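You operate a simulated robot arm through the tools that you are given. There is no shell and no other tool.

The job below is to be done with a simulated robot arm. You get a single attempt, and the scene is never put back.

Task
Load the white reel into the black tank and press its lid on.
Fine: shut the reel box again.

Only the result counts: the job must be done as asked and must still hold three seconds after the hand-in. Knocking over, shifting, dropping, spilling or breaking anything else fails it. Lids that push on must go on centred and level and be pressed home; caps that screw on are set level and turned clockwise until they are tight.

Robot
A 7-joint arm with a three-finger gripper, fixed in place. Base frame: the origin is at the foot of the arm, x ahead of it, y to its left, z up; the work surface is at about z = 90.1. Lengths are in cm, angles in degrees, forces in N, time in s.
With the tool pointing down near the work surface it reaches from about 10 to 88 cm from the base axis. Its first joint turns from -166.0 to 166.0 degrees. Payload 2.94 kg.
The TCP is the grasp point between the finger pads, 3 cm short of the fingertips. In the tool frame z runs along the fingers and y along their closing line. Largest opening 13.2 cm; the body of the gripper starts 10.7 cm behind the TCP.
Orientation is that of the tool frame in the base frame, as a unit quaternion [x, y, z, w]. With the fingers straight down and closing along the base's y, the tool's x points along the base's -x, its y along +y and its z along -z.

Tools
- The arm moves only by the tool drive_tool. Its argument "increments" is one flat list of numbers, 7 for each row, row after row: the shift along the base's x, y, z in cm, then the turn, a rotation vector about the base's x, y, z in degrees, then the gripper command, from -1 (shut) to 1 (fully open), values between in proportion. In form: [x, y, z, wx, wy, wz, claw, x, y, z, wx, wy, wz, claw, ...]. A call has 1 to 20 rows; each row shifts and turns the commanded pose from where the row before left it. Each row takes 0.2 s and may step no farther than 5 cm and 8.6 degrees from the row before; otherwise, or with a gripper value out of range, the whole call is refused. Where a pose cannot be reached the arm comes as near as it can. A force on the tool above 90 N (or 10 N above the force at the start of the call, whichever is more), or a blocked arm, ends the call early, and 0.2 s more pass. The fingers move at their own pace and stop on an object; they squeeze with about 29 N. The grip force told is the motor's: it shows also when the fingers shut on nothing. Time passes only in rows, and 0.2 s behind the last, so rows that do not move let the fingers close. The reply holds the time, the measured pose of the TCP, the force on the tool along the base axes, the opening and the grip force, in the units named above and with some noise, with the torque about the TCP (base axes, N m) and any sound that the robot's microphone picked up.
- Cameras (640 x 400 px; columns grow to the right, rows downward): "scene" is fixed at [22.12, 49.98, 151.91]; the picture's right is [-0.50, -0.87, 0.00], its down [-0.73, 0.42, -0.53] and it looks along [0.46, -0.26, -0.85] (base axes); focal length 282 px, centre (320, 200). "wrist" rides on the gripper at [7.2, 0.3, -14.4] in the tool frame; the picture's right is [-0.04, 1.00, 0.00], its down [-0.88, -0.04, -0.48] and it looks along [-0.47, -0.02, 0.88] (tool axes); focal length 256 px, centre (320, 200). There is no depth. A picture from a camera that has moved, and an enlarged one, comes with that camera's place and axes in the base frame and with its lens.
- camera(camera): a new picture of that camera. The clock stands still meanwhile.
- lift_body(by): slides the trunk up (or, below 0, down) by that many cm; the arm rides with it, the base frame stays. It gives what a move gives, with no picture.
- inspect(camera, box): a new picture of the part [left, top, right, bottom] of that camera's present view, enlarged. The clock stands still meanwhile.
- sign_off(): hands the job in; it is judged then, once.

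Places have to be worked out from the pictures, the camera data and where the tool is seen. Open the gripper and draw the arm clear of the work before you hand the job in, unless the task says otherwise.

The tools are called after "Request:" by a JSON object that holds its "op" and its "data". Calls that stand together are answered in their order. drive_tool: Moves the arm, as the interface text tells. Its arguments: {"type":"object","properties":{"increments":{"type":"array","items":{"type":"number"}}},"required":["increments"]} The other tools are called the same way: lift_body (by) slides the trunk up or down; camera (camera) takes a picture; inspect (camera, box) takes an enlarged picture of a part of a camera's view; sign_off () hands the job in.

At the start:

```text
time_s: 0.0
eef_pos: [49.02, 44.32, 125.13]
orientation: [-0.001, 1.0, 0.0, 0.0]
ft_force: [0.5, -0.4, -0.3]
ft_torque: [0.01, 0.0, 0.02]
gripper_width: 13.21
grasp_force: 0.0
trunk travel left (down, up): [-40.0, 14.0]
```

scene: 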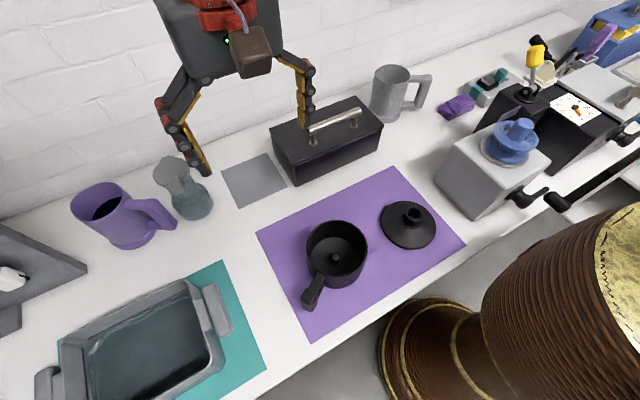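
wrist: 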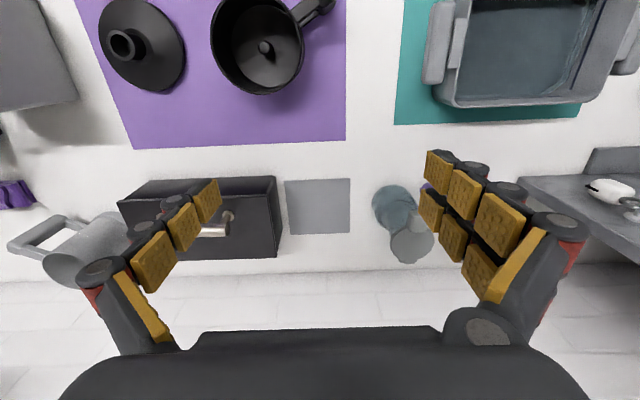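

I'll first take enlarged pictures of the box, the tank and the lid to work out where they are.

Request:
{"op": "inspect", "data": {"camera": "scene", "box": [210, 80, 410, 205]}}

Request:
{"op": "inspect", "data": {"camera": "scene", "box": [270, 180, 470, 305]}}

Request:
{"op": "inspect", "data": {"camera": "wrist", "box": [80, 150, 400, 350]}}

Request:
{"op": "inspect", "data": {"camera": "wrist", "box": [60, 0, 380, 200]}}

```text
3.20 times, centred on (310, 142) of scene
camera zoom: at [22.12, 49.98, 151.91], right [-0.5, -0.87, 0.0], down [-0.73, 0.42, -0.53], along [0.46, -0.26, -0.85], focal length 902 px, centre (352, 384)
```

zoom: 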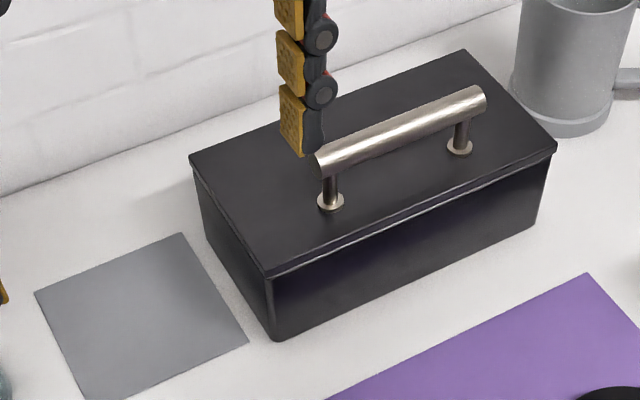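

```text
3.20 times, centred on (370, 242) of scene
camera zoom: at [22.12, 49.98, 151.91], right [-0.5, -0.87, 0.0], down [-0.73, 0.42, -0.53], along [0.46, -0.26, -0.85], focal length 902 px, centre (160, 64)
```

zoom: 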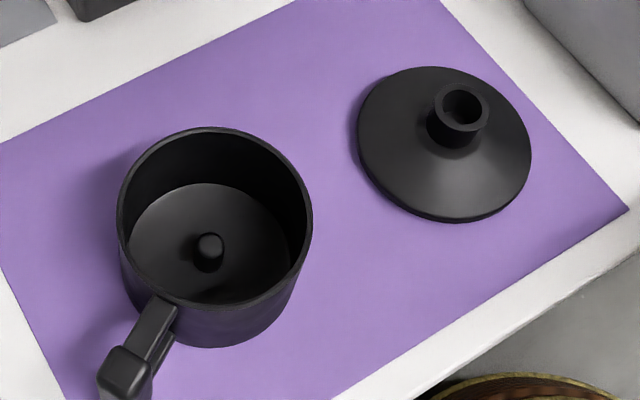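

```text
2.00 times, centred on (240, 250) of wrist
camera zoom: at [41.8, 44.63, 139.6], right [0.04, 1.0, 0.0], down [0.88, -0.04, 0.48], along [0.47, -0.02, -0.88], focal length 512 px, centre (480, 100)
```

zoom: 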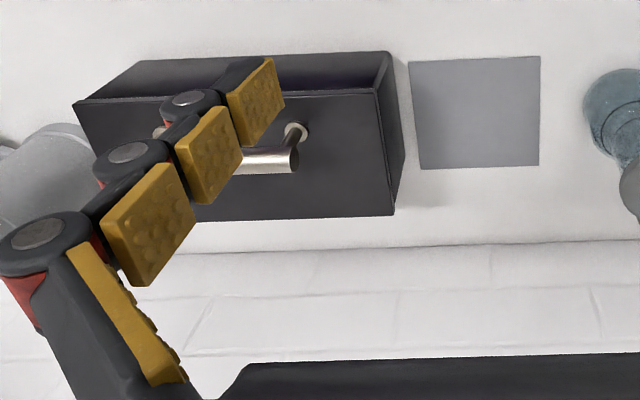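

```text
2.00 times, centred on (220, 100) of wrist
camera zoom: at [41.8, 44.63, 139.6], right [0.04, 1.0, 0.0], down [0.88, -0.04, 0.48], along [0.47, -0.02, -0.88], focal length 512 px, centre (520, 400)
```

zoom: 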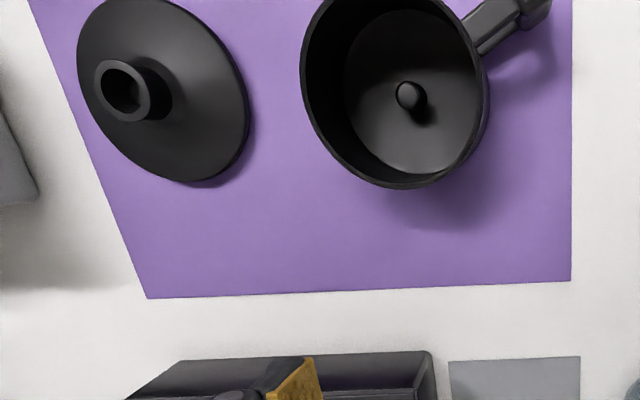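

The box lid appears to span x≈62–76, y≈7.6–34.4 with its top at z≈99, and its bar handle is near x≈66. The tank is around (39.5, 36) and its lid around (38, 16). I'll move over the box for a better look at whether its lid is hinged.

Request:
{"op": "drive_tool", "data": {"increments": [1, -4, 1.5, 0, 0, 0, 1, 1, -4, 1.5, 0, 0, 0, 1, 1, -4, 1.5, 0, 0, 0, 1, 1, -4, 1.5, 0, 0, 0, 1, 1, -4, 1, 0, 0, 0, 1, 1, -3.3, 0, 0, 0, 0, 1, 0, 0, 0, 0, 0, 0, 1]}}

Request:
{"op": "camera", "data": {"camera": "wrist"}}

Request:
{"op": "camera", "data": {"camera": "scene"}}

```text
time_s: 1.6
eef_pos: [55.28, 20.82, 132.18]
orientation: [0.0, 1.0, 0.0, 0.0]
ft_force: [0.1, 0.1, -0.3]
ft_torque: [0.01, 0.01, 0.01]
gripper_width: 13.22
grasp_force: 0.1
trunk travel left (down, up): [-40.0, 14.0]
```

```text
taken
camera wrist: at [47.91, 21.21, 146.68], right [0.04, 1.0, 0.0], down [0.88, -0.04, 0.48], along [0.47, -0.02, -0.88], focal length 256 px, centre (320, 200)
```

wrist: 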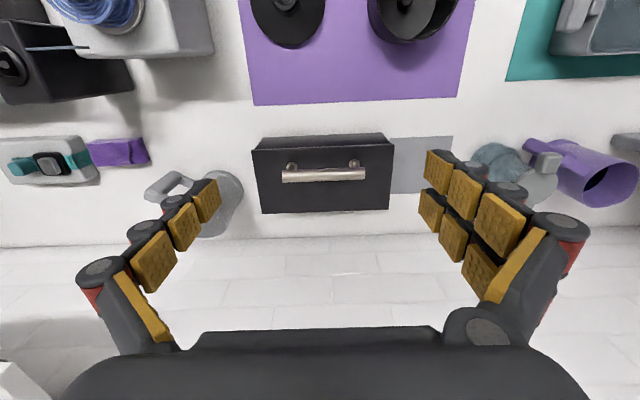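

```text
taken
```

scene: 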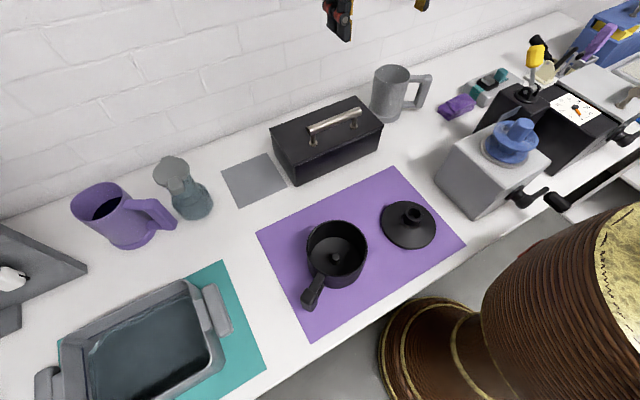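

Request:
{"op": "inspect", "data": {"camera": "wrist", "box": [240, 120, 400, 220]}}

Request:
{"op": "inspect", "data": {"camera": "scene", "box": [260, 80, 400, 190]}}

```text
4.00 times, centred on (320, 170) of wrist
camera zoom: at [47.91, 21.21, 146.68], right [0.04, 1.0, 0.0], down [0.88, -0.04, 0.48], along [0.47, -0.02, -0.88], focal length 1024 px, centre (320, 320)
```

zoom: 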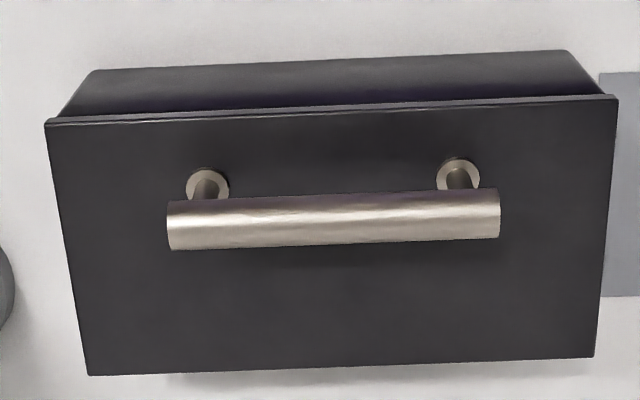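

```text
3.64 times, centred on (330, 135) of scene
camera zoom: at [22.12, 49.98, 151.91], right [-0.5, -0.87, 0.0], down [-0.73, 0.42, -0.53], along [0.46, -0.26, -0.85], focal length 1025 px, centre (284, 436)
```

zoom: 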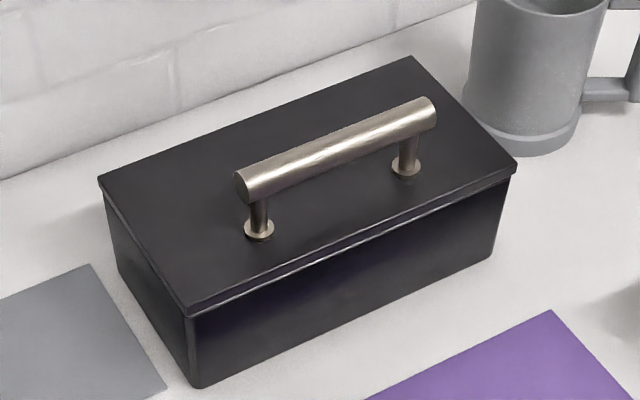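

The lid overhangs the box slightly and its handle bar sits near the front edge, at roughly x≈65.8, y 13.6–28.5, z≈103.5, which suggests a hinge at the back. I'll yaw the tool so that the fingers close along x, and move above the bar.

Request:
{"op": "drive_tool", "data": {"increments": [1, 0, -1, 0, 0, -8.2, 1, 1, 0, -1, 0, 0, -8.2, 1, 1, 0, -1, 0, 0, -8.2, 1, 1, 0, -1, 0, 0, -8.2, 1, 1, 0, -1, 0, 0, -8.2, 1, 1, 0, -1, 0, 0, -8.2, 1, 1, 0, -1, 0, 0, -8.2, 1, 1, 0, -1, 0, 0, -8.2, 1, 1, 0, -1, 0, 0, -8.2, 1, 1, 0, -1, 0, 0, -8.2, 1, 0.5, 0.2, -1, 0, 0, -8, 1, 0, 0, 0, 0, 0, 0, 1]}}

Request:
{"op": "camera", "data": {"camera": "wrist"}}

Request:
{"op": "camera", "data": {"camera": "scene"}}

```text
time_s: 4.2
eef_pos: [65.41, 20.98, 121.24]
orientation: [0.708, 0.707, 0.0, 0.0]
ft_force: [0.2, 0.3, 0.6]
ft_torque: [0.01, -0.02, 0.02]
gripper_width: 13.19
grasp_force: 0.1
trunk travel left (down, up): [-40.0, 14.0]
```

```text
taken
camera wrist: at [65.79, 28.33, 135.71], right [1.0, -0.05, 0.0], down [-0.04, -0.88, 0.48], along [-0.02, -0.48, -0.88], focal length 256 px, centre (320, 200)
```

wrist: 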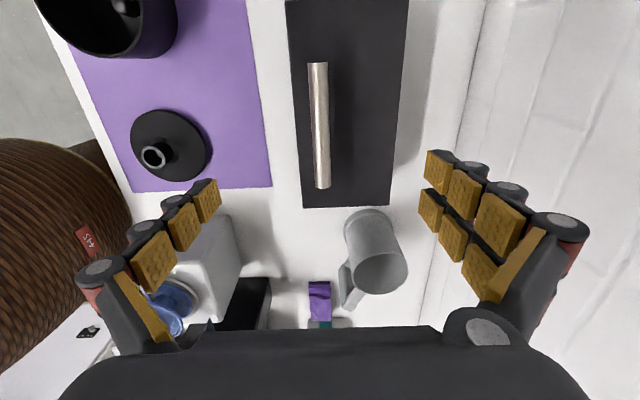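

```text
taken
```

scene: 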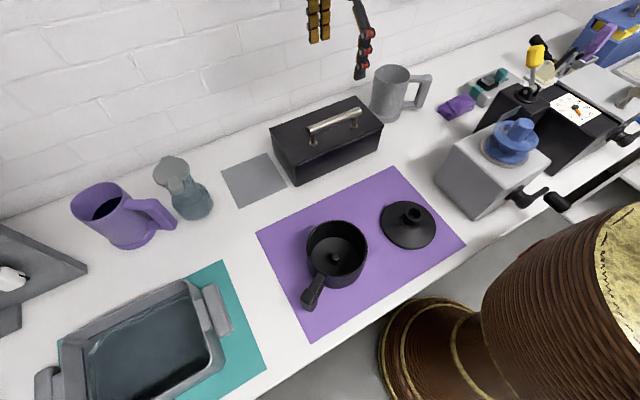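

The bar is centred under the tool at x≈65.6, y≈21. I'll descend to z≈104 with the fingers about 6 cm apart, then check before gripping.

Request:
{"op": "drive_tool", "data": {"increments": [0, 0, -3, 0, 0, 0, -0.1, 0, 0, -3, 0, 0, 0, -0.1, 0, 0, -3, 0, 0, 0, -0.1, 0, 0, -3, 0, 0, 0, -0.1, 0.1, 0, -2, 0, 0, 0, -0.1, 0, 0, -1.6, 0, 0, 0, -0.1, 0, 0, -1.4, 0, 0, 0, -0.1, 0, 0, 0, 0, 0, 0, -0.1]}}

Request:
{"op": "camera", "data": {"camera": "wrist"}}

Request:
{"op": "inspect", "data": {"camera": "scene", "box": [260, 80, 400, 190]}}

```text
time_s: 6.0
eef_pos: [65.7, 21.13, 104.01]
orientation: [0.708, 0.706, 0.0, 0.001]
ft_force: [-0.5, 0.5, 0.1]
ft_torque: [-0.01, 0.0, -0.04]
gripper_width: 5.91
grasp_force: 0.0
trunk travel left (down, up): [-40.0, 14.0]
```

```text
taken
camera wrist: at [65.97, 28.37, 118.56], right [1.0, -0.04, 0.0], down [-0.04, -0.88, 0.48], along [-0.02, -0.48, -0.88], focal length 256 px, centre (320, 200)
```

wrist: 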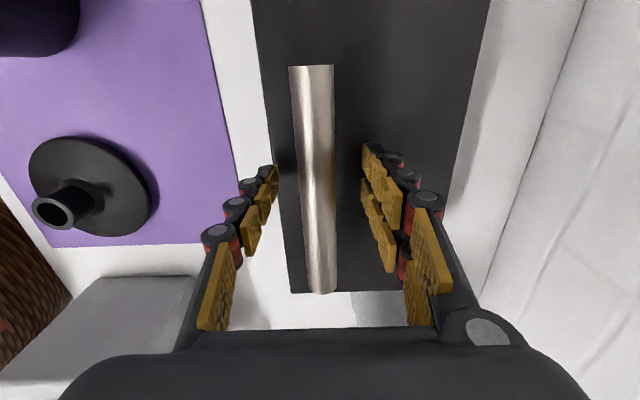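

```text
3.64 times, centred on (330, 135) of scene
camera zoom: at [22.12, 49.98, 151.91], right [-0.5, -0.87, 0.0], down [-0.73, 0.42, -0.53], along [0.46, -0.26, -0.85], focal length 1025 px, centre (284, 436)
```

zoom: 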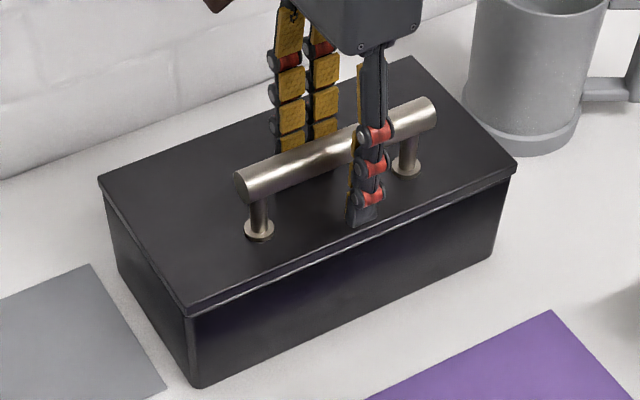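

The fingers straddle the bar with the tips clear of the lid. Next I close on the bar.

Request:
{"op": "drive_tool", "data": {"increments": [0, 0, 0, 0, 0, 0, -1, 0, 0, 0, 0, 0, 0, -1, 0, 0, 0, 0, 0, 0, -1, 0, 0, 0, 0, 0, 0, -1]}}

```text
time_s: 7.0
eef_pos: [65.41, 21.11, 104.13]
orientation: [0.707, 0.707, 0.0, 0.0]
ft_force: [-3.4, -0.1, -1.2]
ft_torque: [-0.1, 0.24, 0.0]
gripper_width: 2.05
grasp_force: 26.5
trunk travel left (down, up): [-40.0, 14.0]
```

The bar is gripped at 2.05 cm. I'll lift about 1 cm slowly to learn from the forces whether the lid is hinged.

Request:
{"op": "drive_tool", "data": {"increments": [0, 0, 0.3, 0, 0, 0, -1, 0, 0, 0.3, 0, 0, 0, -1, 0, 0, 0.4, 0, 0, 0, -1, 0, 0, 0, 0, 0, 0, -1]}}

Request:
{"op": "inspect", "data": {"camera": "scene", "box": [260, 80, 400, 190]}}

Request:
{"op": "camera", "data": {"camera": "wrist"}}

```text
time_s: 8.0
eef_pos: [66.12, 21.11, 104.98]
orientation: [0.708, 0.707, 0.0, 0.0]
ft_force: [28.4, -9.6, -16.4]
ft_torque: [-0.47, 0.22, -0.16]
gripper_width: 2.04
grasp_force: 42.7
trunk travel left (down, up): [-40.0, 14.0]
```

```text
3.64 times, centred on (330, 135) of scene
camera zoom: at [22.12, 49.98, 151.91], right [-0.5, -0.87, 0.0], down [-0.73, 0.42, -0.53], along [0.46, -0.26, -0.85], focal length 1025 px, centre (284, 436)
```

zoom: 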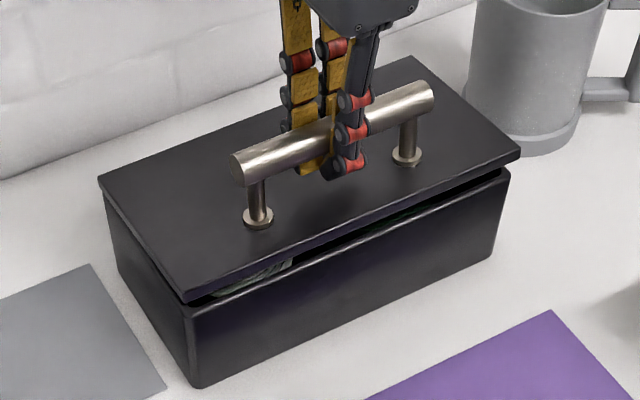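

```text
taken
camera wrist: at [66.36, 28.36, 119.49], right [1.0, -0.04, 0.0], down [-0.04, -0.88, 0.48], along [-0.02, -0.47, -0.88], focal length 256 px, centre (320, 200)
```

wrist: 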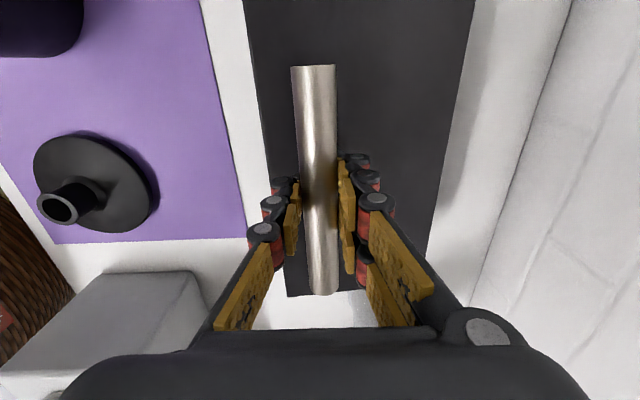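

The lid is hinged at the back: its front edge rose about 1 cm and it pulls the tool toward +x (28 N). I'll shift +x to relieve that before following the arc.

Request:
{"op": "drive_tool", "data": {"increments": [0.4, 0, 0, 0, 0, 0, -1, 0.3, 0, 0, 0, 0, 0, -1, 0, 0, 0, 0, 0, 0, -1]}}

```text
time_s: 8.8
eef_pos: [66.16, 21.08, 105.08]
orientation: [0.707, 0.707, -0.001, -0.001]
ft_force: [-1.4, -7.2, -2.9]
ft_torque: [-0.37, 0.1, -0.13]
gripper_width: 2.02
grasp_force: 42.6
trunk travel left (down, up): [-40.0, 14.0]
```

The x force is now relieved, so the lid follows an arc. I'll continue in small steps along the estimated arc and watch the forces.

Request:
{"op": "drive_tool", "data": {"increments": [0.25, -0.05, 0.4, 0, 0, 0, -1, 0.25, -0.05, 0.4, 0, 0, 0, -1, 0.3, 0, 0.4, 0, 0, 0, -1, 0, 0, 0, 0, 0, 0, -1]}}

```text
time_s: 9.8
eef_pos: [67.02, 21.13, 106.39]
orientation: [0.707, 0.707, 0.0, 0.0]
ft_force: [-2.4, -3.2, -0.3]
ft_torque: [-0.08, 0.2, 0.07]
gripper_width: 2.01
grasp_force: 41.9
trunk travel left (down, up): [-40.0, 14.0]
```

Forces are near zero, and the readings fit a hinge near (75.8, 98.0) with an 11.7 cm radius. I'll go on along that arc for another 20°.

Request:
{"op": "drive_tool", "data": {"increments": [0.35, 0, 0.37, 0, 0, 0, -1, 0.354, 0, 0.372, 0, 0, 0, -1, 0.38, 0, 0.34, 0, 0, 0, -1, 0.385, 0, 0.337, 0, 0, 0, -1, 0.41, 0, 0.304, 0, 0, 0, -1, 0.412, 0, 0.304, 0, 0, 0, -1, 0.436, 0, 0.268, 0, 0, 0, -1, 0.436, 0, 0.267, 0, 0, 0, -1, 0, 0, 0, 0, 0, 0, -1]}}

Request:
{"op": "camera", "data": {"camera": "wrist"}}

Request:
{"op": "camera", "data": {"camera": "scene"}}

```text
time_s: 11.8
eef_pos: [70.41, 20.98, 108.82]
orientation: [0.707, 0.707, 0.0, 0.0]
ft_force: [-1.3, 1.1, -6.4]
ft_torque: [0.01, 0.28, 0.02]
gripper_width: 1.98
grasp_force: 41.3
trunk travel left (down, up): [-40.0, 14.0]
```

```text
taken
camera wrist: at [70.68, 28.37, 123.38], right [1.0, -0.04, 0.0], down [-0.04, -0.88, 0.48], along [-0.02, -0.48, -0.88], focal length 256 px, centre (320, 200)
```

wrist: 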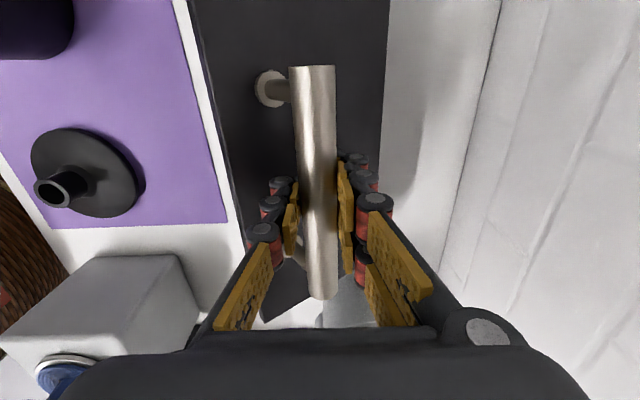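

```text
taken
```

scene: 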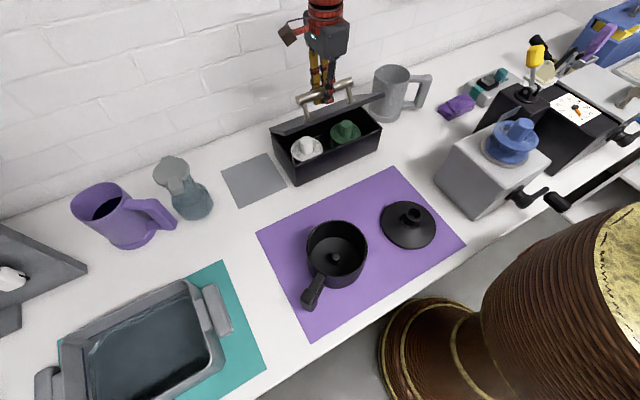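

The lid is opening well, and inside there is a white reel on the +y side and a green one on the -y side. I'll continue along the arc for another 35°.

Request:
{"op": "drive_tool", "data": {"increments": [0.458, 0, 0.228, 0, 0, 0, -1, 0.457, 0, 0.228, 0, 0, 0, -1, 0.476, 0, 0.187, 0, 0, 0, -1, 0.475, 0, 0.187, 0, 0, 0, -1, 0.49, 0, 0.146, 0, 0, 0, -1, 0.491, 0, 0.145, 0, 0, 0, -1, 0.501, 0, 0.102, 0, 0, 0, -1, 0.501, 0, 0.102, 0, 0, 0, -1, 0.508, 0, 0.058, 0, 0, 0, -1, 0.508, 0, 0.057, 0, 0, 0, -1, 0.511, 0, 0.014, 0, 0, 0, -1, 0.511, 0, 0.013, 0, 0, 0, -1, 0.51, 0, -0.031, 0, 0, 0, -1, 0.51, 0, -0.031, 0, 0, 0, -1, 0, 0, 0, 0, 0, 0, -1]}}

Request:
{"op": "camera", "data": {"camera": "wrist"}}

Request:
{"op": "inspect", "data": {"camera": "scene", "box": [250, 60, 410, 190]}}

```text
time_s: 15.0
eef_pos: [77.36, 21.02, 110.16]
orientation: [0.707, 0.707, 0.0, 0.0]
ft_force: [-2.2, 0.2, -3.0]
ft_torque: [-0.15, 0.16, 0.01]
gripper_width: 1.99
grasp_force: 41.2
trunk travel left (down, up): [-40.0, 14.0]
```

```text
taken
camera wrist: at [77.66, 28.29, 124.73], right [1.0, -0.04, 0.0], down [-0.04, -0.88, 0.48], along [-0.02, -0.48, -0.88], focal length 256 px, centre (320, 200)
```

wrist: 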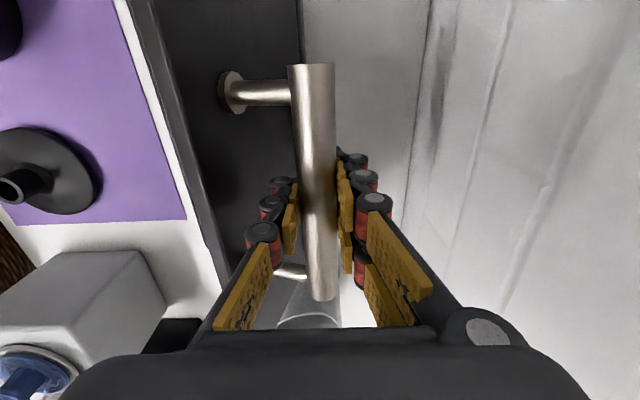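

```text
3.08 times, centred on (330, 125) of scene
camera zoom: at [22.12, 49.98, 151.91], right [-0.5, -0.87, 0.0], down [-0.73, 0.42, -0.53], along [0.46, -0.26, -0.85], focal length 867 px, centre (289, 431)
```

zoom: 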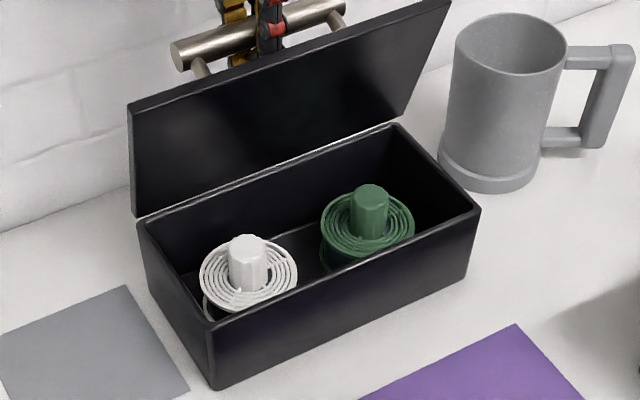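

The lid is about 70° open. I'll carry on along the arc to about 85° and check the forces.

Request:
{"op": "drive_tool", "data": {"increments": [0.506, 0, -0.075, 0, 0, 0, -1, 0.505, 0, -0.076, 0, 0, 0, -1, 0.497, 0, -0.12, 0, 0, 0, -1, 0.497, 0, -0.119, 0, 0, 0, -1, 0.485, 0, -0.162, 0, 0, 0, -1, 0.485, 0, -0.162, 0, 0, 0, -1, 0, 0, 0, 0, 0, 0, -1]}}

Request:
{"op": "camera", "data": {"camera": "wrist"}}

Request:
{"op": "camera", "data": {"camera": "scene"}}

```text
time_s: 16.6
eef_pos: [80.06, 20.96, 109.45]
orientation: [0.707, 0.707, -0.001, 0.0]
ft_force: [-2.6, -0.6, -3.4]
ft_torque: [-0.06, 0.16, 0.05]
gripper_width: 1.99
grasp_force: 41.8
trunk travel left (down, up): [-40.0, 14.0]
```

```text
taken
camera wrist: at [80.49, 28.29, 124.04], right [1.0, -0.04, 0.0], down [-0.04, -0.88, 0.48], along [-0.02, -0.48, -0.88], focal length 256 px, centre (320, 200)
```

wrist: 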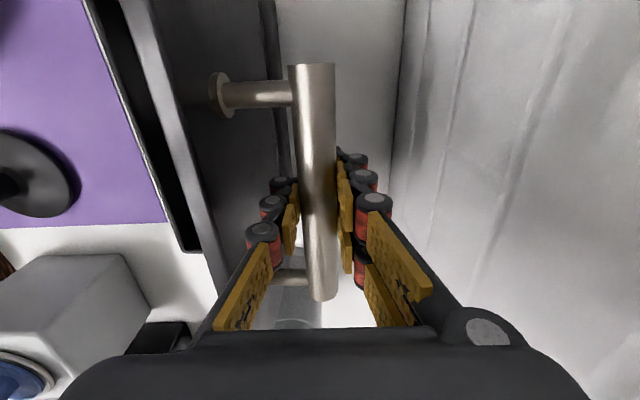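

```text
taken
```

scene: 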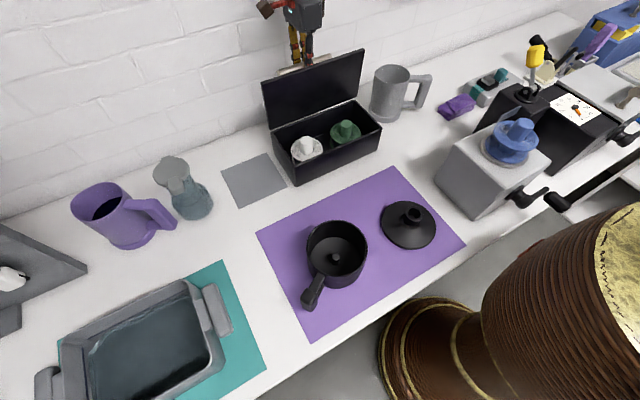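

It is nearly vertical, at about 82°. The wall is at x≈90, so I can go another ~10° safely; I'll step gently.

Request:
{"op": "drive_tool", "data": {"increments": [0.475, 0, -0.2, 0, 0, 0, -1, 0.475, 0, -0.21, 0, 0, 0, -1, 0.46, 0, -0.24, 0, 0, 0, -1, 0.45, 0, -0.25, 0, 0, 0, -1, 0, 0, 0, 0, 0, 0, -1]}}

Request:
{"op": "camera", "data": {"camera": "wrist"}}

Request:
{"op": "inspect", "data": {"camera": "scene", "box": [250, 30, 410, 190]}}

```text
time_s: 17.8
eef_pos: [81.96, 21.11, 108.59]
orientation: [0.707, 0.707, 0.0, 0.0]
ft_force: [-4.2, -1.6, -2.6]
ft_torque: [-0.05, 0.23, -0.02]
gripper_width: 1.96
grasp_force: 41.0
trunk travel left (down, up): [-40.0, 14.0]
```

```text
taken
camera wrist: at [82.33, 28.3, 123.12], right [1.0, -0.04, 0.0], down [-0.04, -0.88, 0.48], along [-0.02, -0.48, -0.88], focal length 256 px, centre (320, 200)
```

wrist: 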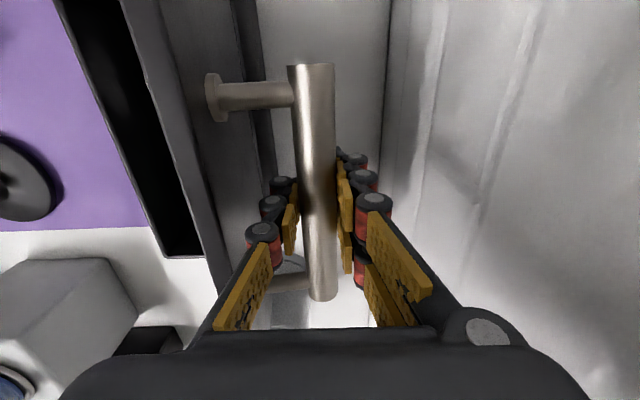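

```text
2.50 times, centred on (330, 110) of scene
camera zoom: at [22.12, 49.98, 151.91], right [-0.5, -0.87, 0.0], down [-0.73, 0.42, -0.53], along [0.46, -0.26, -0.85], focal length 705 px, centre (295, 425)
```

zoom: 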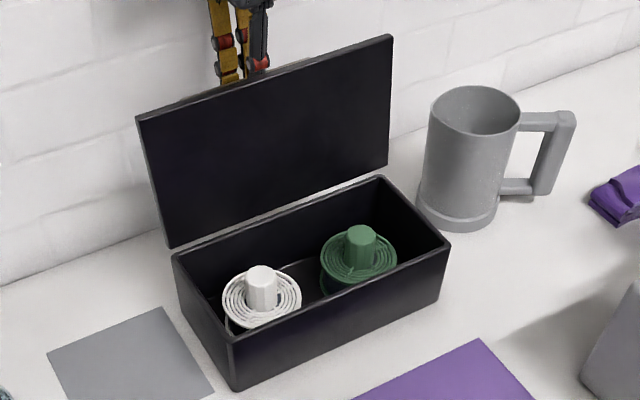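

The lid is at about 94°. I'll open the fingers only slightly around the bar, so that they still catch it, and see whether the lid stays.

Request:
{"op": "drive_tool", "data": {"increments": [0, 0, 0, 0, 0, 0, -0.5, 0, 0, 0, 0, 0, 0, -0.5, 0, 0, 0, 0, 0, 0, -0.5, 0, 0, 0, 0, 0, 0, -0.5, 0, 0, 0, 0, 0, 0, -0.5]}}

Request:
{"op": "camera", "data": {"camera": "wrist"}}

Request:
{"op": "inspect", "data": {"camera": "scene", "box": [250, 30, 410, 190]}}

```text
time_s: 19.0
eef_pos: [81.96, 21.02, 108.64]
orientation: [0.707, 0.707, 0.0, 0.0]
ft_force: [-0.1, 0.5, -0.2]
ft_torque: [-0.01, 0.0, -0.01]
gripper_width: 3.33
grasp_force: 0.0
trunk travel left (down, up): [-40.0, 14.0]
```

```text
taken
camera wrist: at [82.34, 28.3, 123.11], right [1.0, -0.04, 0.0], down [-0.04, -0.88, 0.48], along [-0.02, -0.48, -0.88], focal length 256 px, centre (320, 200)
```

wrist: 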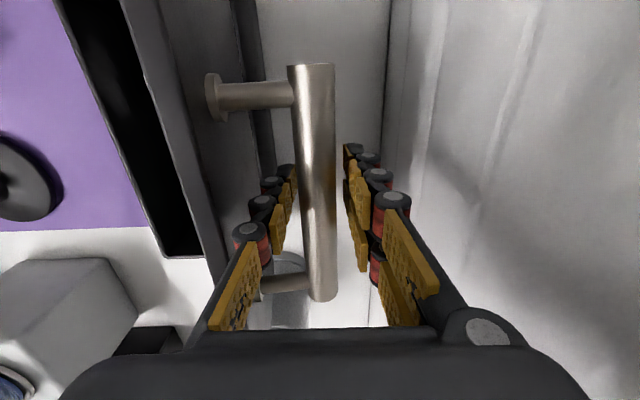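

```text
2.50 times, centred on (330, 110) of scene
camera zoom: at [22.12, 49.98, 151.91], right [-0.5, -0.87, 0.0], down [-0.73, 0.42, -0.53], along [0.46, -0.26, -0.85], focal length 705 px, centre (295, 425)
```

zoom: 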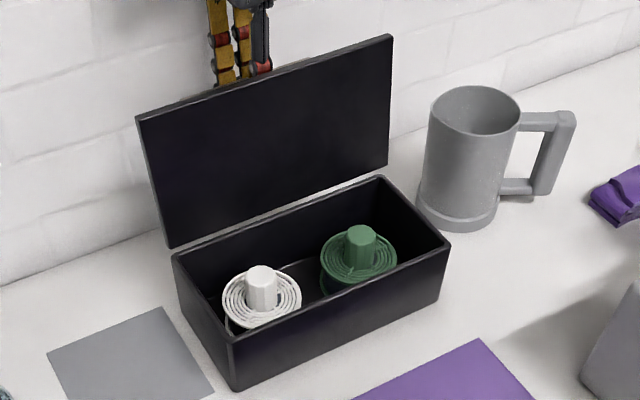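

The lid stays put by itself with no force on the tool. I'll lift straight up clear of it.

Request:
{"op": "drive_tool", "data": {"increments": [0, 0, 0.7, 0, 0, 0, -0.5, 0, 0, 1, 0, 0, 0, -0.5, 0, 0, 1.5, 0, 0, 0, -0.5, 0, 0, 2, 0, 0, 0, -0.5, 0, 0, 3, 0, 0, 0, -0.5, 0, 0, 3, 0, 0, 0, -0.5, 0, 0, 3, 0, 0, 0, -0.5, 0, 0, 3, 0, 0, 0, -0.5, 0, 0, 0, 0, 0, 0, -0.5]}}

Request:
{"op": "camera", "data": {"camera": "scene"}}

```text
time_s: 21.0
eef_pos: [81.84, 21.0, 125.93]
orientation: [0.706, 0.708, 0.0, 0.0]
ft_force: [0.3, 0.3, -0.8]
ft_torque: [-0.01, 0.0, 0.01]
gripper_width: 3.3
grasp_force: 0.1
trunk travel left (down, up): [-40.0, 14.0]
```

```text
taken
```

scene: 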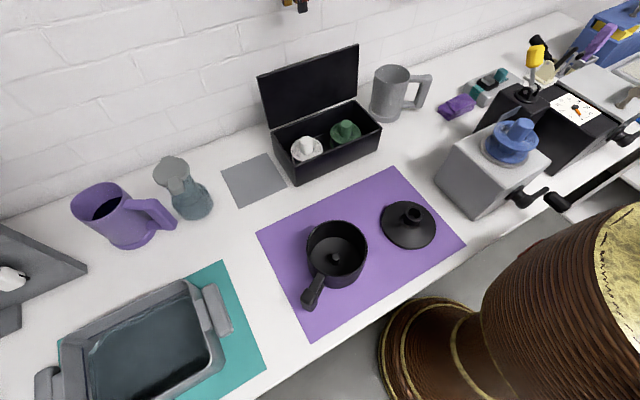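

The lid is holding open and the box hasn't moved. I'll turn the tool back so it closes along y, keeping the camera side away from the open lid, and move in front of the white reel to look.

Request:
{"op": "drive_tool", "data": {"increments": [-2, 0.5, 0, 0, 0, 8.2, -0.2, -2, 0.5, 0, 0, 0, 8.2, -0.2, -2, 0.5, 0, 0, 0, 8.2, -0.2, -2, 0.5, 0, 0, 0, 8.2, -0.2, -2, 0.5, 0, 0, 0, 8.2, -0.2, -2, 0.5, 0, 0, 0, 8.2, -0.2, -2, 0.5, 0, 0, 0, 8.2, -0.2, -2, 0.5, 0, 0, 0, 8.2, -0.2, -2, 0.5, 0, 0, 0, 8.2, -0.2, -2, 0.5, 0, 0, 0, 8.2, -0.2, -2, 0.5, 0, 0, 0, 8, -0.2, 0, 0.5, 0, 0, 0, 0, -0.2, 0, 0, 0, 0, 0, 0, -0.2]}}

Request:
{"op": "camera", "data": {"camera": "wrist"}}

Request:
{"op": "inspect", "data": {"camera": "scene", "box": [270, 100, 390, 190]}}

```text
time_s: 23.8
eef_pos: [60.03, 27.03, 125.79]
orientation: [0.0, 1.0, 0.0, 0.0]
ft_force: [0.3, 0.7, 0.3]
ft_torque: [-0.05, 0.0, -0.02]
gripper_width: 5.27
grasp_force: 0.0
trunk travel left (down, up): [-40.0, 14.0]
```

```text
taken
camera wrist: at [52.77, 27.39, 140.33], right [0.04, 1.0, 0.0], down [0.88, -0.04, 0.48], along [0.48, -0.02, -0.88], focal length 256 px, centre (320, 200)
```

wrist: 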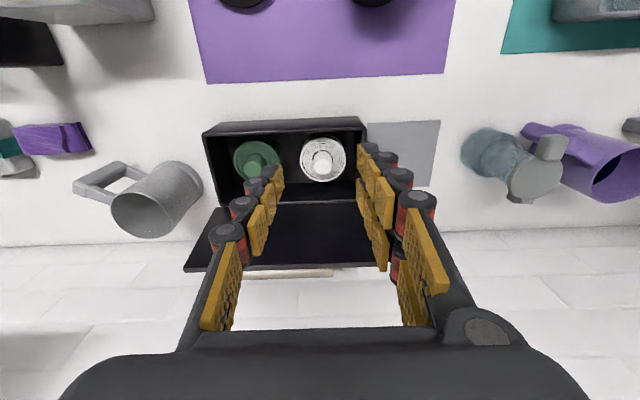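

```text
4.44 times, centred on (330, 145) of scene
camera zoom: at [22.12, 49.98, 151.91], right [-0.5, -0.87, 0.0], down [-0.73, 0.42, -0.53], along [0.46, -0.26, -0.85], focal length 1253 px, centre (276, 444)
```

zoom: 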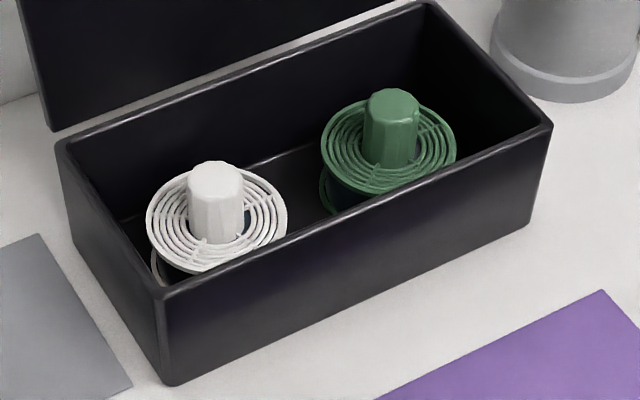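

Request:
{"op": "inspect", "data": {"camera": "wrist", "box": [200, 100, 380, 220]}}

```text
3.33 times, centred on (290, 160) of wrist
camera zoom: at [52.77, 27.39, 140.33], right [0.04, 1.0, 0.0], down [0.88, -0.04, 0.48], along [0.48, -0.02, -0.88], focal length 853 px, centre (420, 333)
```

zoom: 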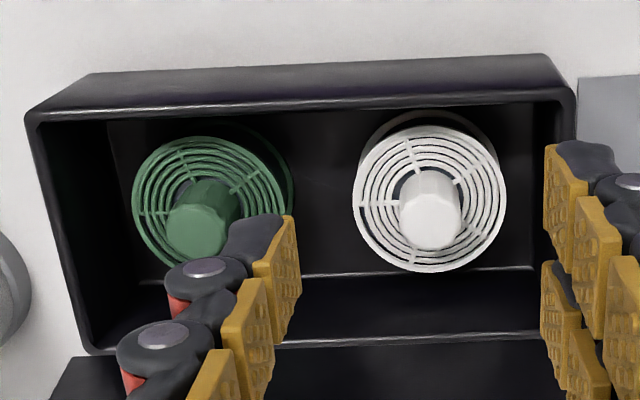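

From two views, the white reel's knob top is at about (69.3, 27.25, 97.7) and its top flange at z≈93.7. I'll move above it and descend partway, then check alignment.

Request:
{"op": "drive_tool", "data": {"increments": [3, 0, -1, 0, 0, 0, -0.2, 3, 0.1, -1, 0, 0, 0, -0.2, 3.3, 0.1, -1, 0, 0, 0, -0.2, 0, 0, -4, 0, 0, 0, -0.2, 0, 0, -4, 0, 0, 0, -0.2, 0, 0, -4, 0, 0, 0, -0.2, 0, 0, -4, 0, 0, 0, -0.2, 0, 0, -2.8, 0, 0, 0, -0.2, 0, 0, 0, 0, 0, 0, -0.2]}}

Request:
{"op": "camera", "data": {"camera": "wrist"}}

Request:
{"op": "inspect", "data": {"camera": "scene", "box": [270, 90, 390, 180]}}

```text
time_s: 25.8
eef_pos: [69.37, 27.27, 103.99]
orientation: [0.0, 1.0, -0.001, 0.0]
ft_force: [0.6, 0.4, 0.3]
ft_torque: [-0.01, 0.01, 0.01]
gripper_width: 5.28
grasp_force: 0.1
trunk travel left (down, up): [-40.0, 14.0]
```

```text
taken
camera wrist: at [62.2, 27.57, 118.43], right [0.04, 1.0, 0.0], down [0.88, -0.04, 0.48], along [0.48, -0.02, -0.88], focal length 256 px, centre (320, 200)
```

wrist: 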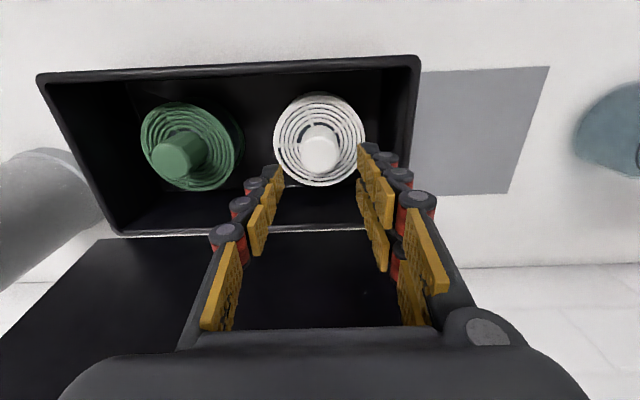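

```text
4.44 times, centred on (330, 135) of scene
camera zoom: at [22.12, 49.98, 151.91], right [-0.5, -0.87, 0.0], down [-0.73, 0.42, -0.53], along [0.46, -0.26, -0.85], focal length 1253 px, centre (276, 489)
```

zoom: 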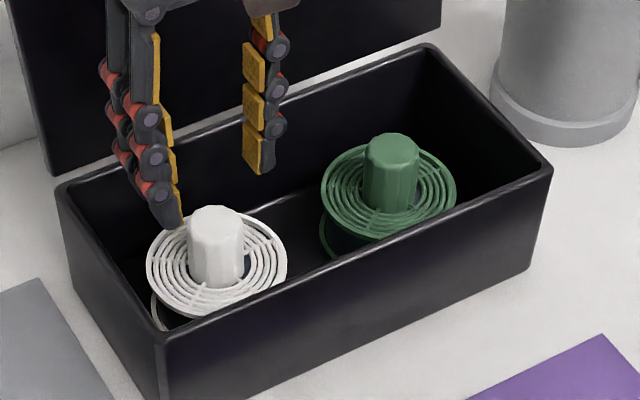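

Alignment looks good. I'll descend to z≈97.4, with the tips just above the flange, and close on the knob.

Request:
{"op": "drive_tool", "data": {"increments": [-0.2, 0, -2, 0, 0, 0, -0.2, 0, 0, -2, 0, 0, 0, -0.2, 0, 0, -1.5, 0, 0, 0, -0.2, 0, 0, -1.0, 0, 0, 0, -0.2, 0, 0, 0, 0, 0, 0, -0.2]}}

Request:
{"op": "inspect", "data": {"camera": "scene", "box": [270, 90, 390, 180]}}

Request:
{"op": "camera", "data": {"camera": "wrist"}}

```text
time_s: 27.0
eef_pos: [69.25, 27.29, 97.67]
orientation: [-0.001, 1.0, 0.0, 0.002]
ft_force: [-0.7, 0.4, 8.8]
ft_torque: [0.02, 0.06, 0.02]
gripper_width: 5.32
grasp_force: 0.5
trunk travel left (down, up): [-40.0, 14.0]
```

```text
4.44 times, centred on (330, 135) of scene
camera zoom: at [22.12, 49.98, 151.91], right [-0.5, -0.87, 0.0], down [-0.73, 0.42, -0.53], along [0.46, -0.26, -0.85], focal length 1253 px, centre (276, 489)
```

zoom: 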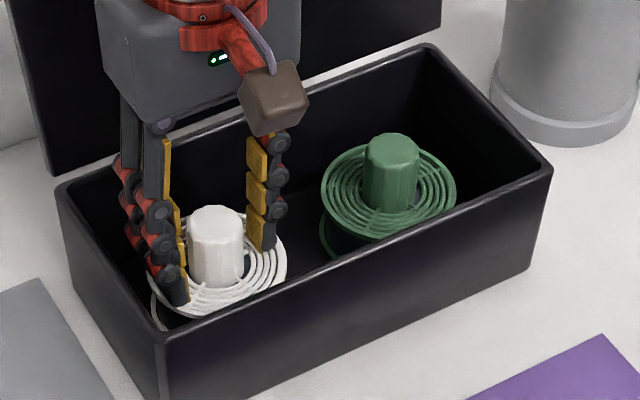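

```text
taken
camera wrist: at [61.94, 27.62, 112.21], right [0.04, 1.0, 0.0], down [0.88, -0.04, 0.48], along [0.48, -0.02, -0.88], focal length 256 px, centre (320, 200)
```

wrist: 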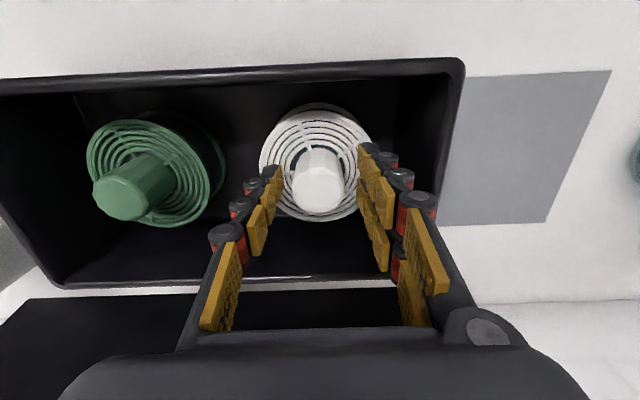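

A fingertip touches the flange (8.8 N up), so the flange top is at z≈94.6. I'll rise 0.5 cm and then close.

Request:
{"op": "drive_tool", "data": {"increments": [0, 0, 0.5, 0, 0, 0, -0.2, 0, 0, 0, 0, 0, 0, -0.4, 0, 0, 0, 0, 0, 0, -1, 0, 0, 0, 0, 0, 0, -1, 0, 0, 0, 0, 0, 0, -1, 0, 0, 0, 0, 0, 0, -1]}}

Request:
{"op": "camera", "data": {"camera": "wrist"}}

Request:
{"op": "inspect", "data": {"camera": "scene", "box": [270, 90, 390, 180]}}

```text
time_s: 28.4
eef_pos: [69.14, 27.25, 98.21]
orientation: [0.0, 1.0, 0.0, -0.001]
ft_force: [-1.2, 0.2, -0.1]
ft_torque: [-0.01, -0.02, -0.01]
gripper_width: 3.18
grasp_force: 28.7
trunk travel left (down, up): [-40.0, 14.0]
```

```text
taken
camera wrist: at [61.95, 27.64, 112.6], right [0.04, 1.0, 0.0], down [0.88, -0.04, 0.48], along [0.47, -0.02, -0.88], focal length 256 px, centre (320, 200)
```

wrist: 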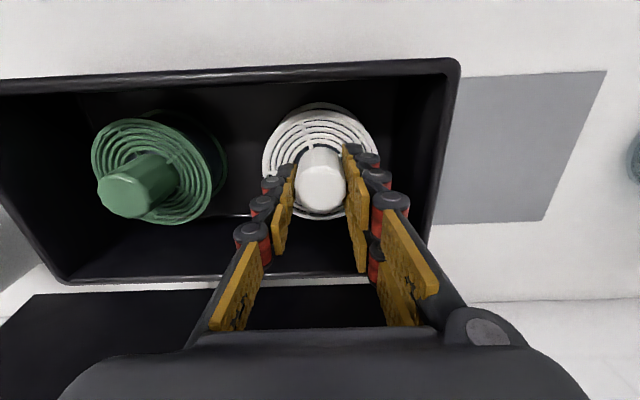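

```text
4.44 times, centred on (330, 135) of scene
camera zoom: at [22.12, 49.98, 151.91], right [-0.5, -0.87, 0.0], down [-0.73, 0.42, -0.53], along [0.46, -0.26, -0.85], focal length 1253 px, centre (276, 489)
```

zoom: 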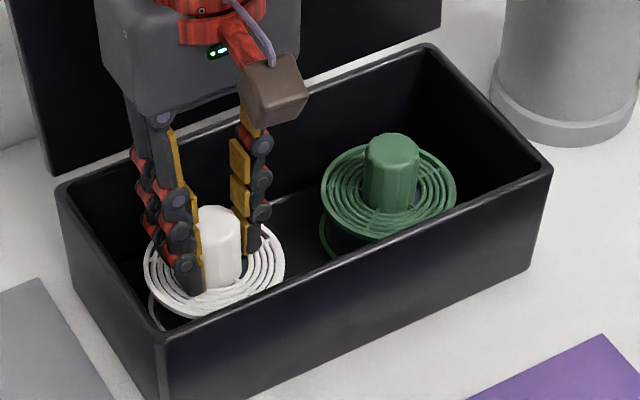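

The knob is gripped at 3.18 cm. I'll lift the reel straight up out of the box.

Request:
{"op": "drive_tool", "data": {"increments": [0, 0, 0.5, 0, 0, 0, -1, 0, 0, 0.7, 0, 0, 0, -1, 0, 0, 1, 0, 0, 0, -1, 0, 0, 1.5, 0, 0, 0, -1, 0, 0, 2, 0, 0, 0, -1, 0, 0, 2.5, 0, 0, 0, -1, 0, 0, 2.5, 0, 0, 0, -1, 0, 0, 2.5, 0, 0, 0, -1, 0, 0, 2.5, 0, 0, 0, -1, 0, 0, 0, 0, 0, 0, -1]}}

Request:
{"op": "camera", "data": {"camera": "wrist"}}

Request:
{"op": "inspect", "data": {"camera": "scene", "box": [230, 40, 390, 180]}}

```text
time_s: 30.6
eef_pos: [69.14, 27.22, 113.86]
orientation: [0.0, 1.0, 0.0, 0.0]
ft_force: [-0.3, -0.4, -1.0]
ft_torque: [0.0, 0.01, 0.0]
gripper_width: 3.14
grasp_force: 29.7
trunk travel left (down, up): [-40.0, 14.0]
```

```text
taken
camera wrist: at [61.96, 27.5, 128.31], right [0.04, 1.0, 0.0], down [0.88, -0.04, 0.47], along [0.47, -0.02, -0.88], focal length 256 px, centre (320, 200)
```

wrist: 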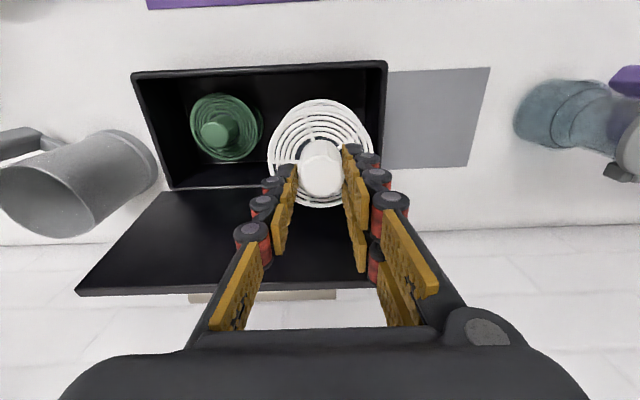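

```text
2.86 times, centred on (310, 110) of scene
camera zoom: at [22.12, 49.98, 151.91], right [-0.5, -0.87, 0.0], down [-0.73, 0.42, -0.53], along [0.46, -0.26, -0.85], focal length 805 px, centre (349, 457)
```

zoom: 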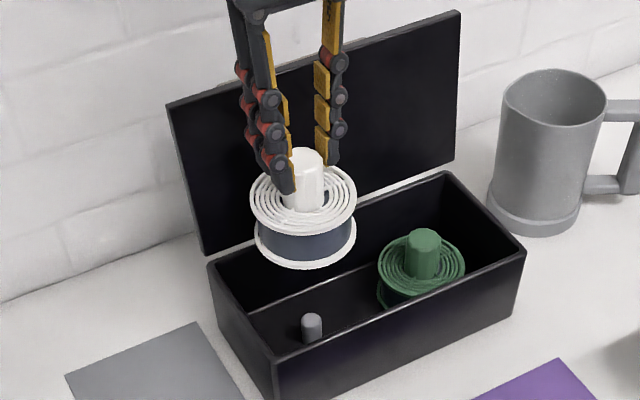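

The reel is out and hanging level; its underside has fitted over a small post in the box, like the tank's spindle. I'll carry it high toward the tank, stopping short to view the spindle.

Request:
{"op": "drive_tool", "data": {"increments": [0, 0, 2, 0, 0, 0, -1, -1, 0, 2, 0, 0, 0, -1, -2, 0.5, 1, 0, 0, 0, -1, -2.5, 1, 0, 0, 0, 0, -1, -2.5, 1, 0, 0, 0, 0, -1, -2.5, 1, 0, 0, 0, 0, -1, -2.5, 1, 0, 0, 0, 0, -1, -2.5, 1, 0, 0, 0, 0, -1, -2.5, 1, 0, 0, 0, 0, -1, -2, 1, 0, 0, 0, 0, -1, -1, 1.2, 0, 0, 0, 0, -1, 0, 0, 0, 0, 0, 0, -1, 0, 0, 0, 0, 0, 0, -1]}}

Request:
{"op": "camera", "data": {"camera": "wrist"}}

Request:
{"op": "camera", "data": {"camera": "scene"}}

```text
time_s: 33.4
eef_pos: [48.0, 35.98, 118.76]
orientation: [0.0, 1.0, 0.0, 0.0]
ft_force: [0.4, -0.2, -0.2]
ft_torque: [-0.02, 0.01, 0.0]
gripper_width: 3.19
grasp_force: 29.1
trunk travel left (down, up): [-40.0, 14.0]
```

```text
taken
camera wrist: at [40.87, 36.32, 133.25], right [0.04, 1.0, 0.0], down [0.88, -0.04, 0.48], along [0.48, -0.02, -0.88], focal length 256 px, centre (320, 200)
```

wrist: 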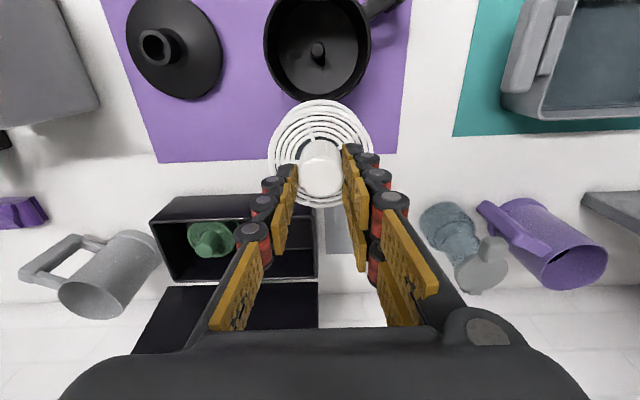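

```text
taken
```

scene: 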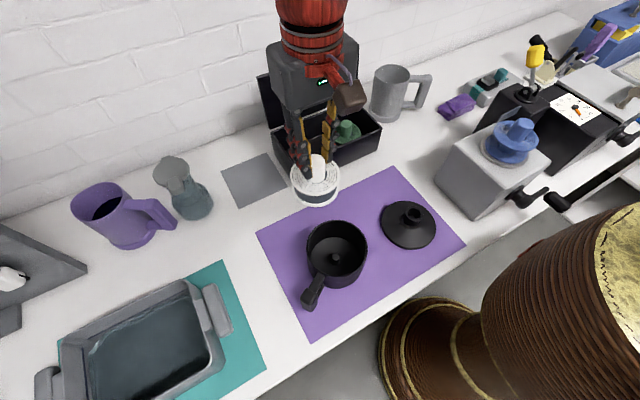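

Request:
{"op": "inspect", "data": {"camera": "wrist", "box": [240, 0, 400, 100]}}

Request:
{"op": "inspect", "data": {"camera": "scene", "box": [280, 200, 400, 315]}}

Request:
{"op": "inspect", "data": {"camera": "wrist", "box": [100, 0, 260, 100]}}

Request:
{"op": "inspect", "data": {"camera": "scene", "box": [360, 180, 460, 260]}}

```text
4.00 times, centred on (320, 50) of wrist
camera zoom: at [40.87, 36.32, 133.25], right [0.04, 1.0, 0.0], down [0.88, -0.04, 0.48], along [0.48, -0.02, -0.88], focal length 1024 px, centre (320, 800)
```

zoom: 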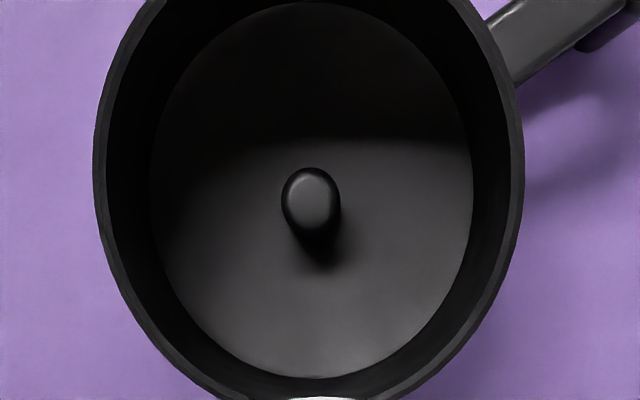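

```text
3.48 times, centred on (340, 258) of scene
camera zoom: at [22.12, 49.98, 151.91], right [-0.5, -0.87, 0.0], down [-0.73, 0.42, -0.53], along [0.46, -0.26, -0.85], focal length 980 px, centre (250, 0)
```

zoom: 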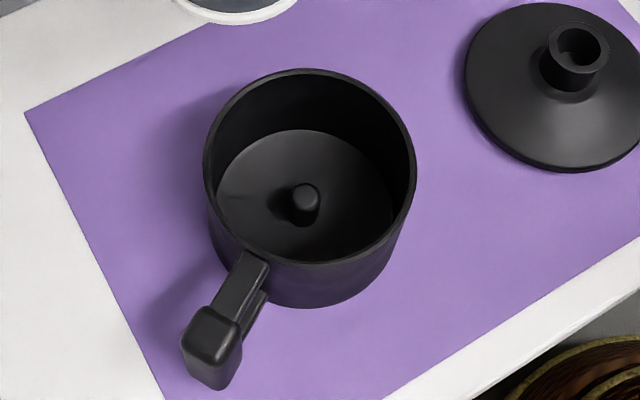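

```text
4.00 times, centred on (180, 50) of wrist
camera zoom: at [40.87, 36.32, 133.25], right [0.04, 1.0, 0.0], down [0.88, -0.04, 0.48], along [0.48, -0.02, -0.88], focal length 1024 px, centre (880, 800)
```

zoom: 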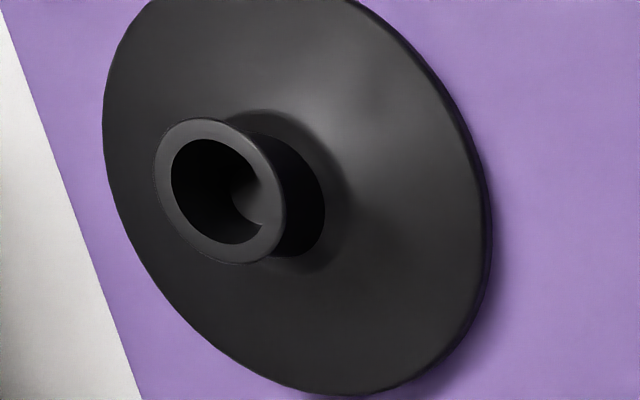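

```text
5.00 times, centred on (410, 220) of scene
camera zoom: at [22.12, 49.98, 151.91], right [-0.5, -0.87, 0.0], down [-0.73, 0.42, -0.53], along [0.46, -0.26, -0.85], focal length 1410 px, centre (-130, 100)
```

zoom: 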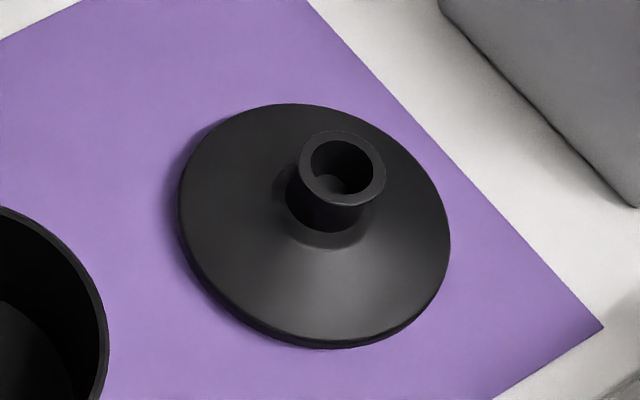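

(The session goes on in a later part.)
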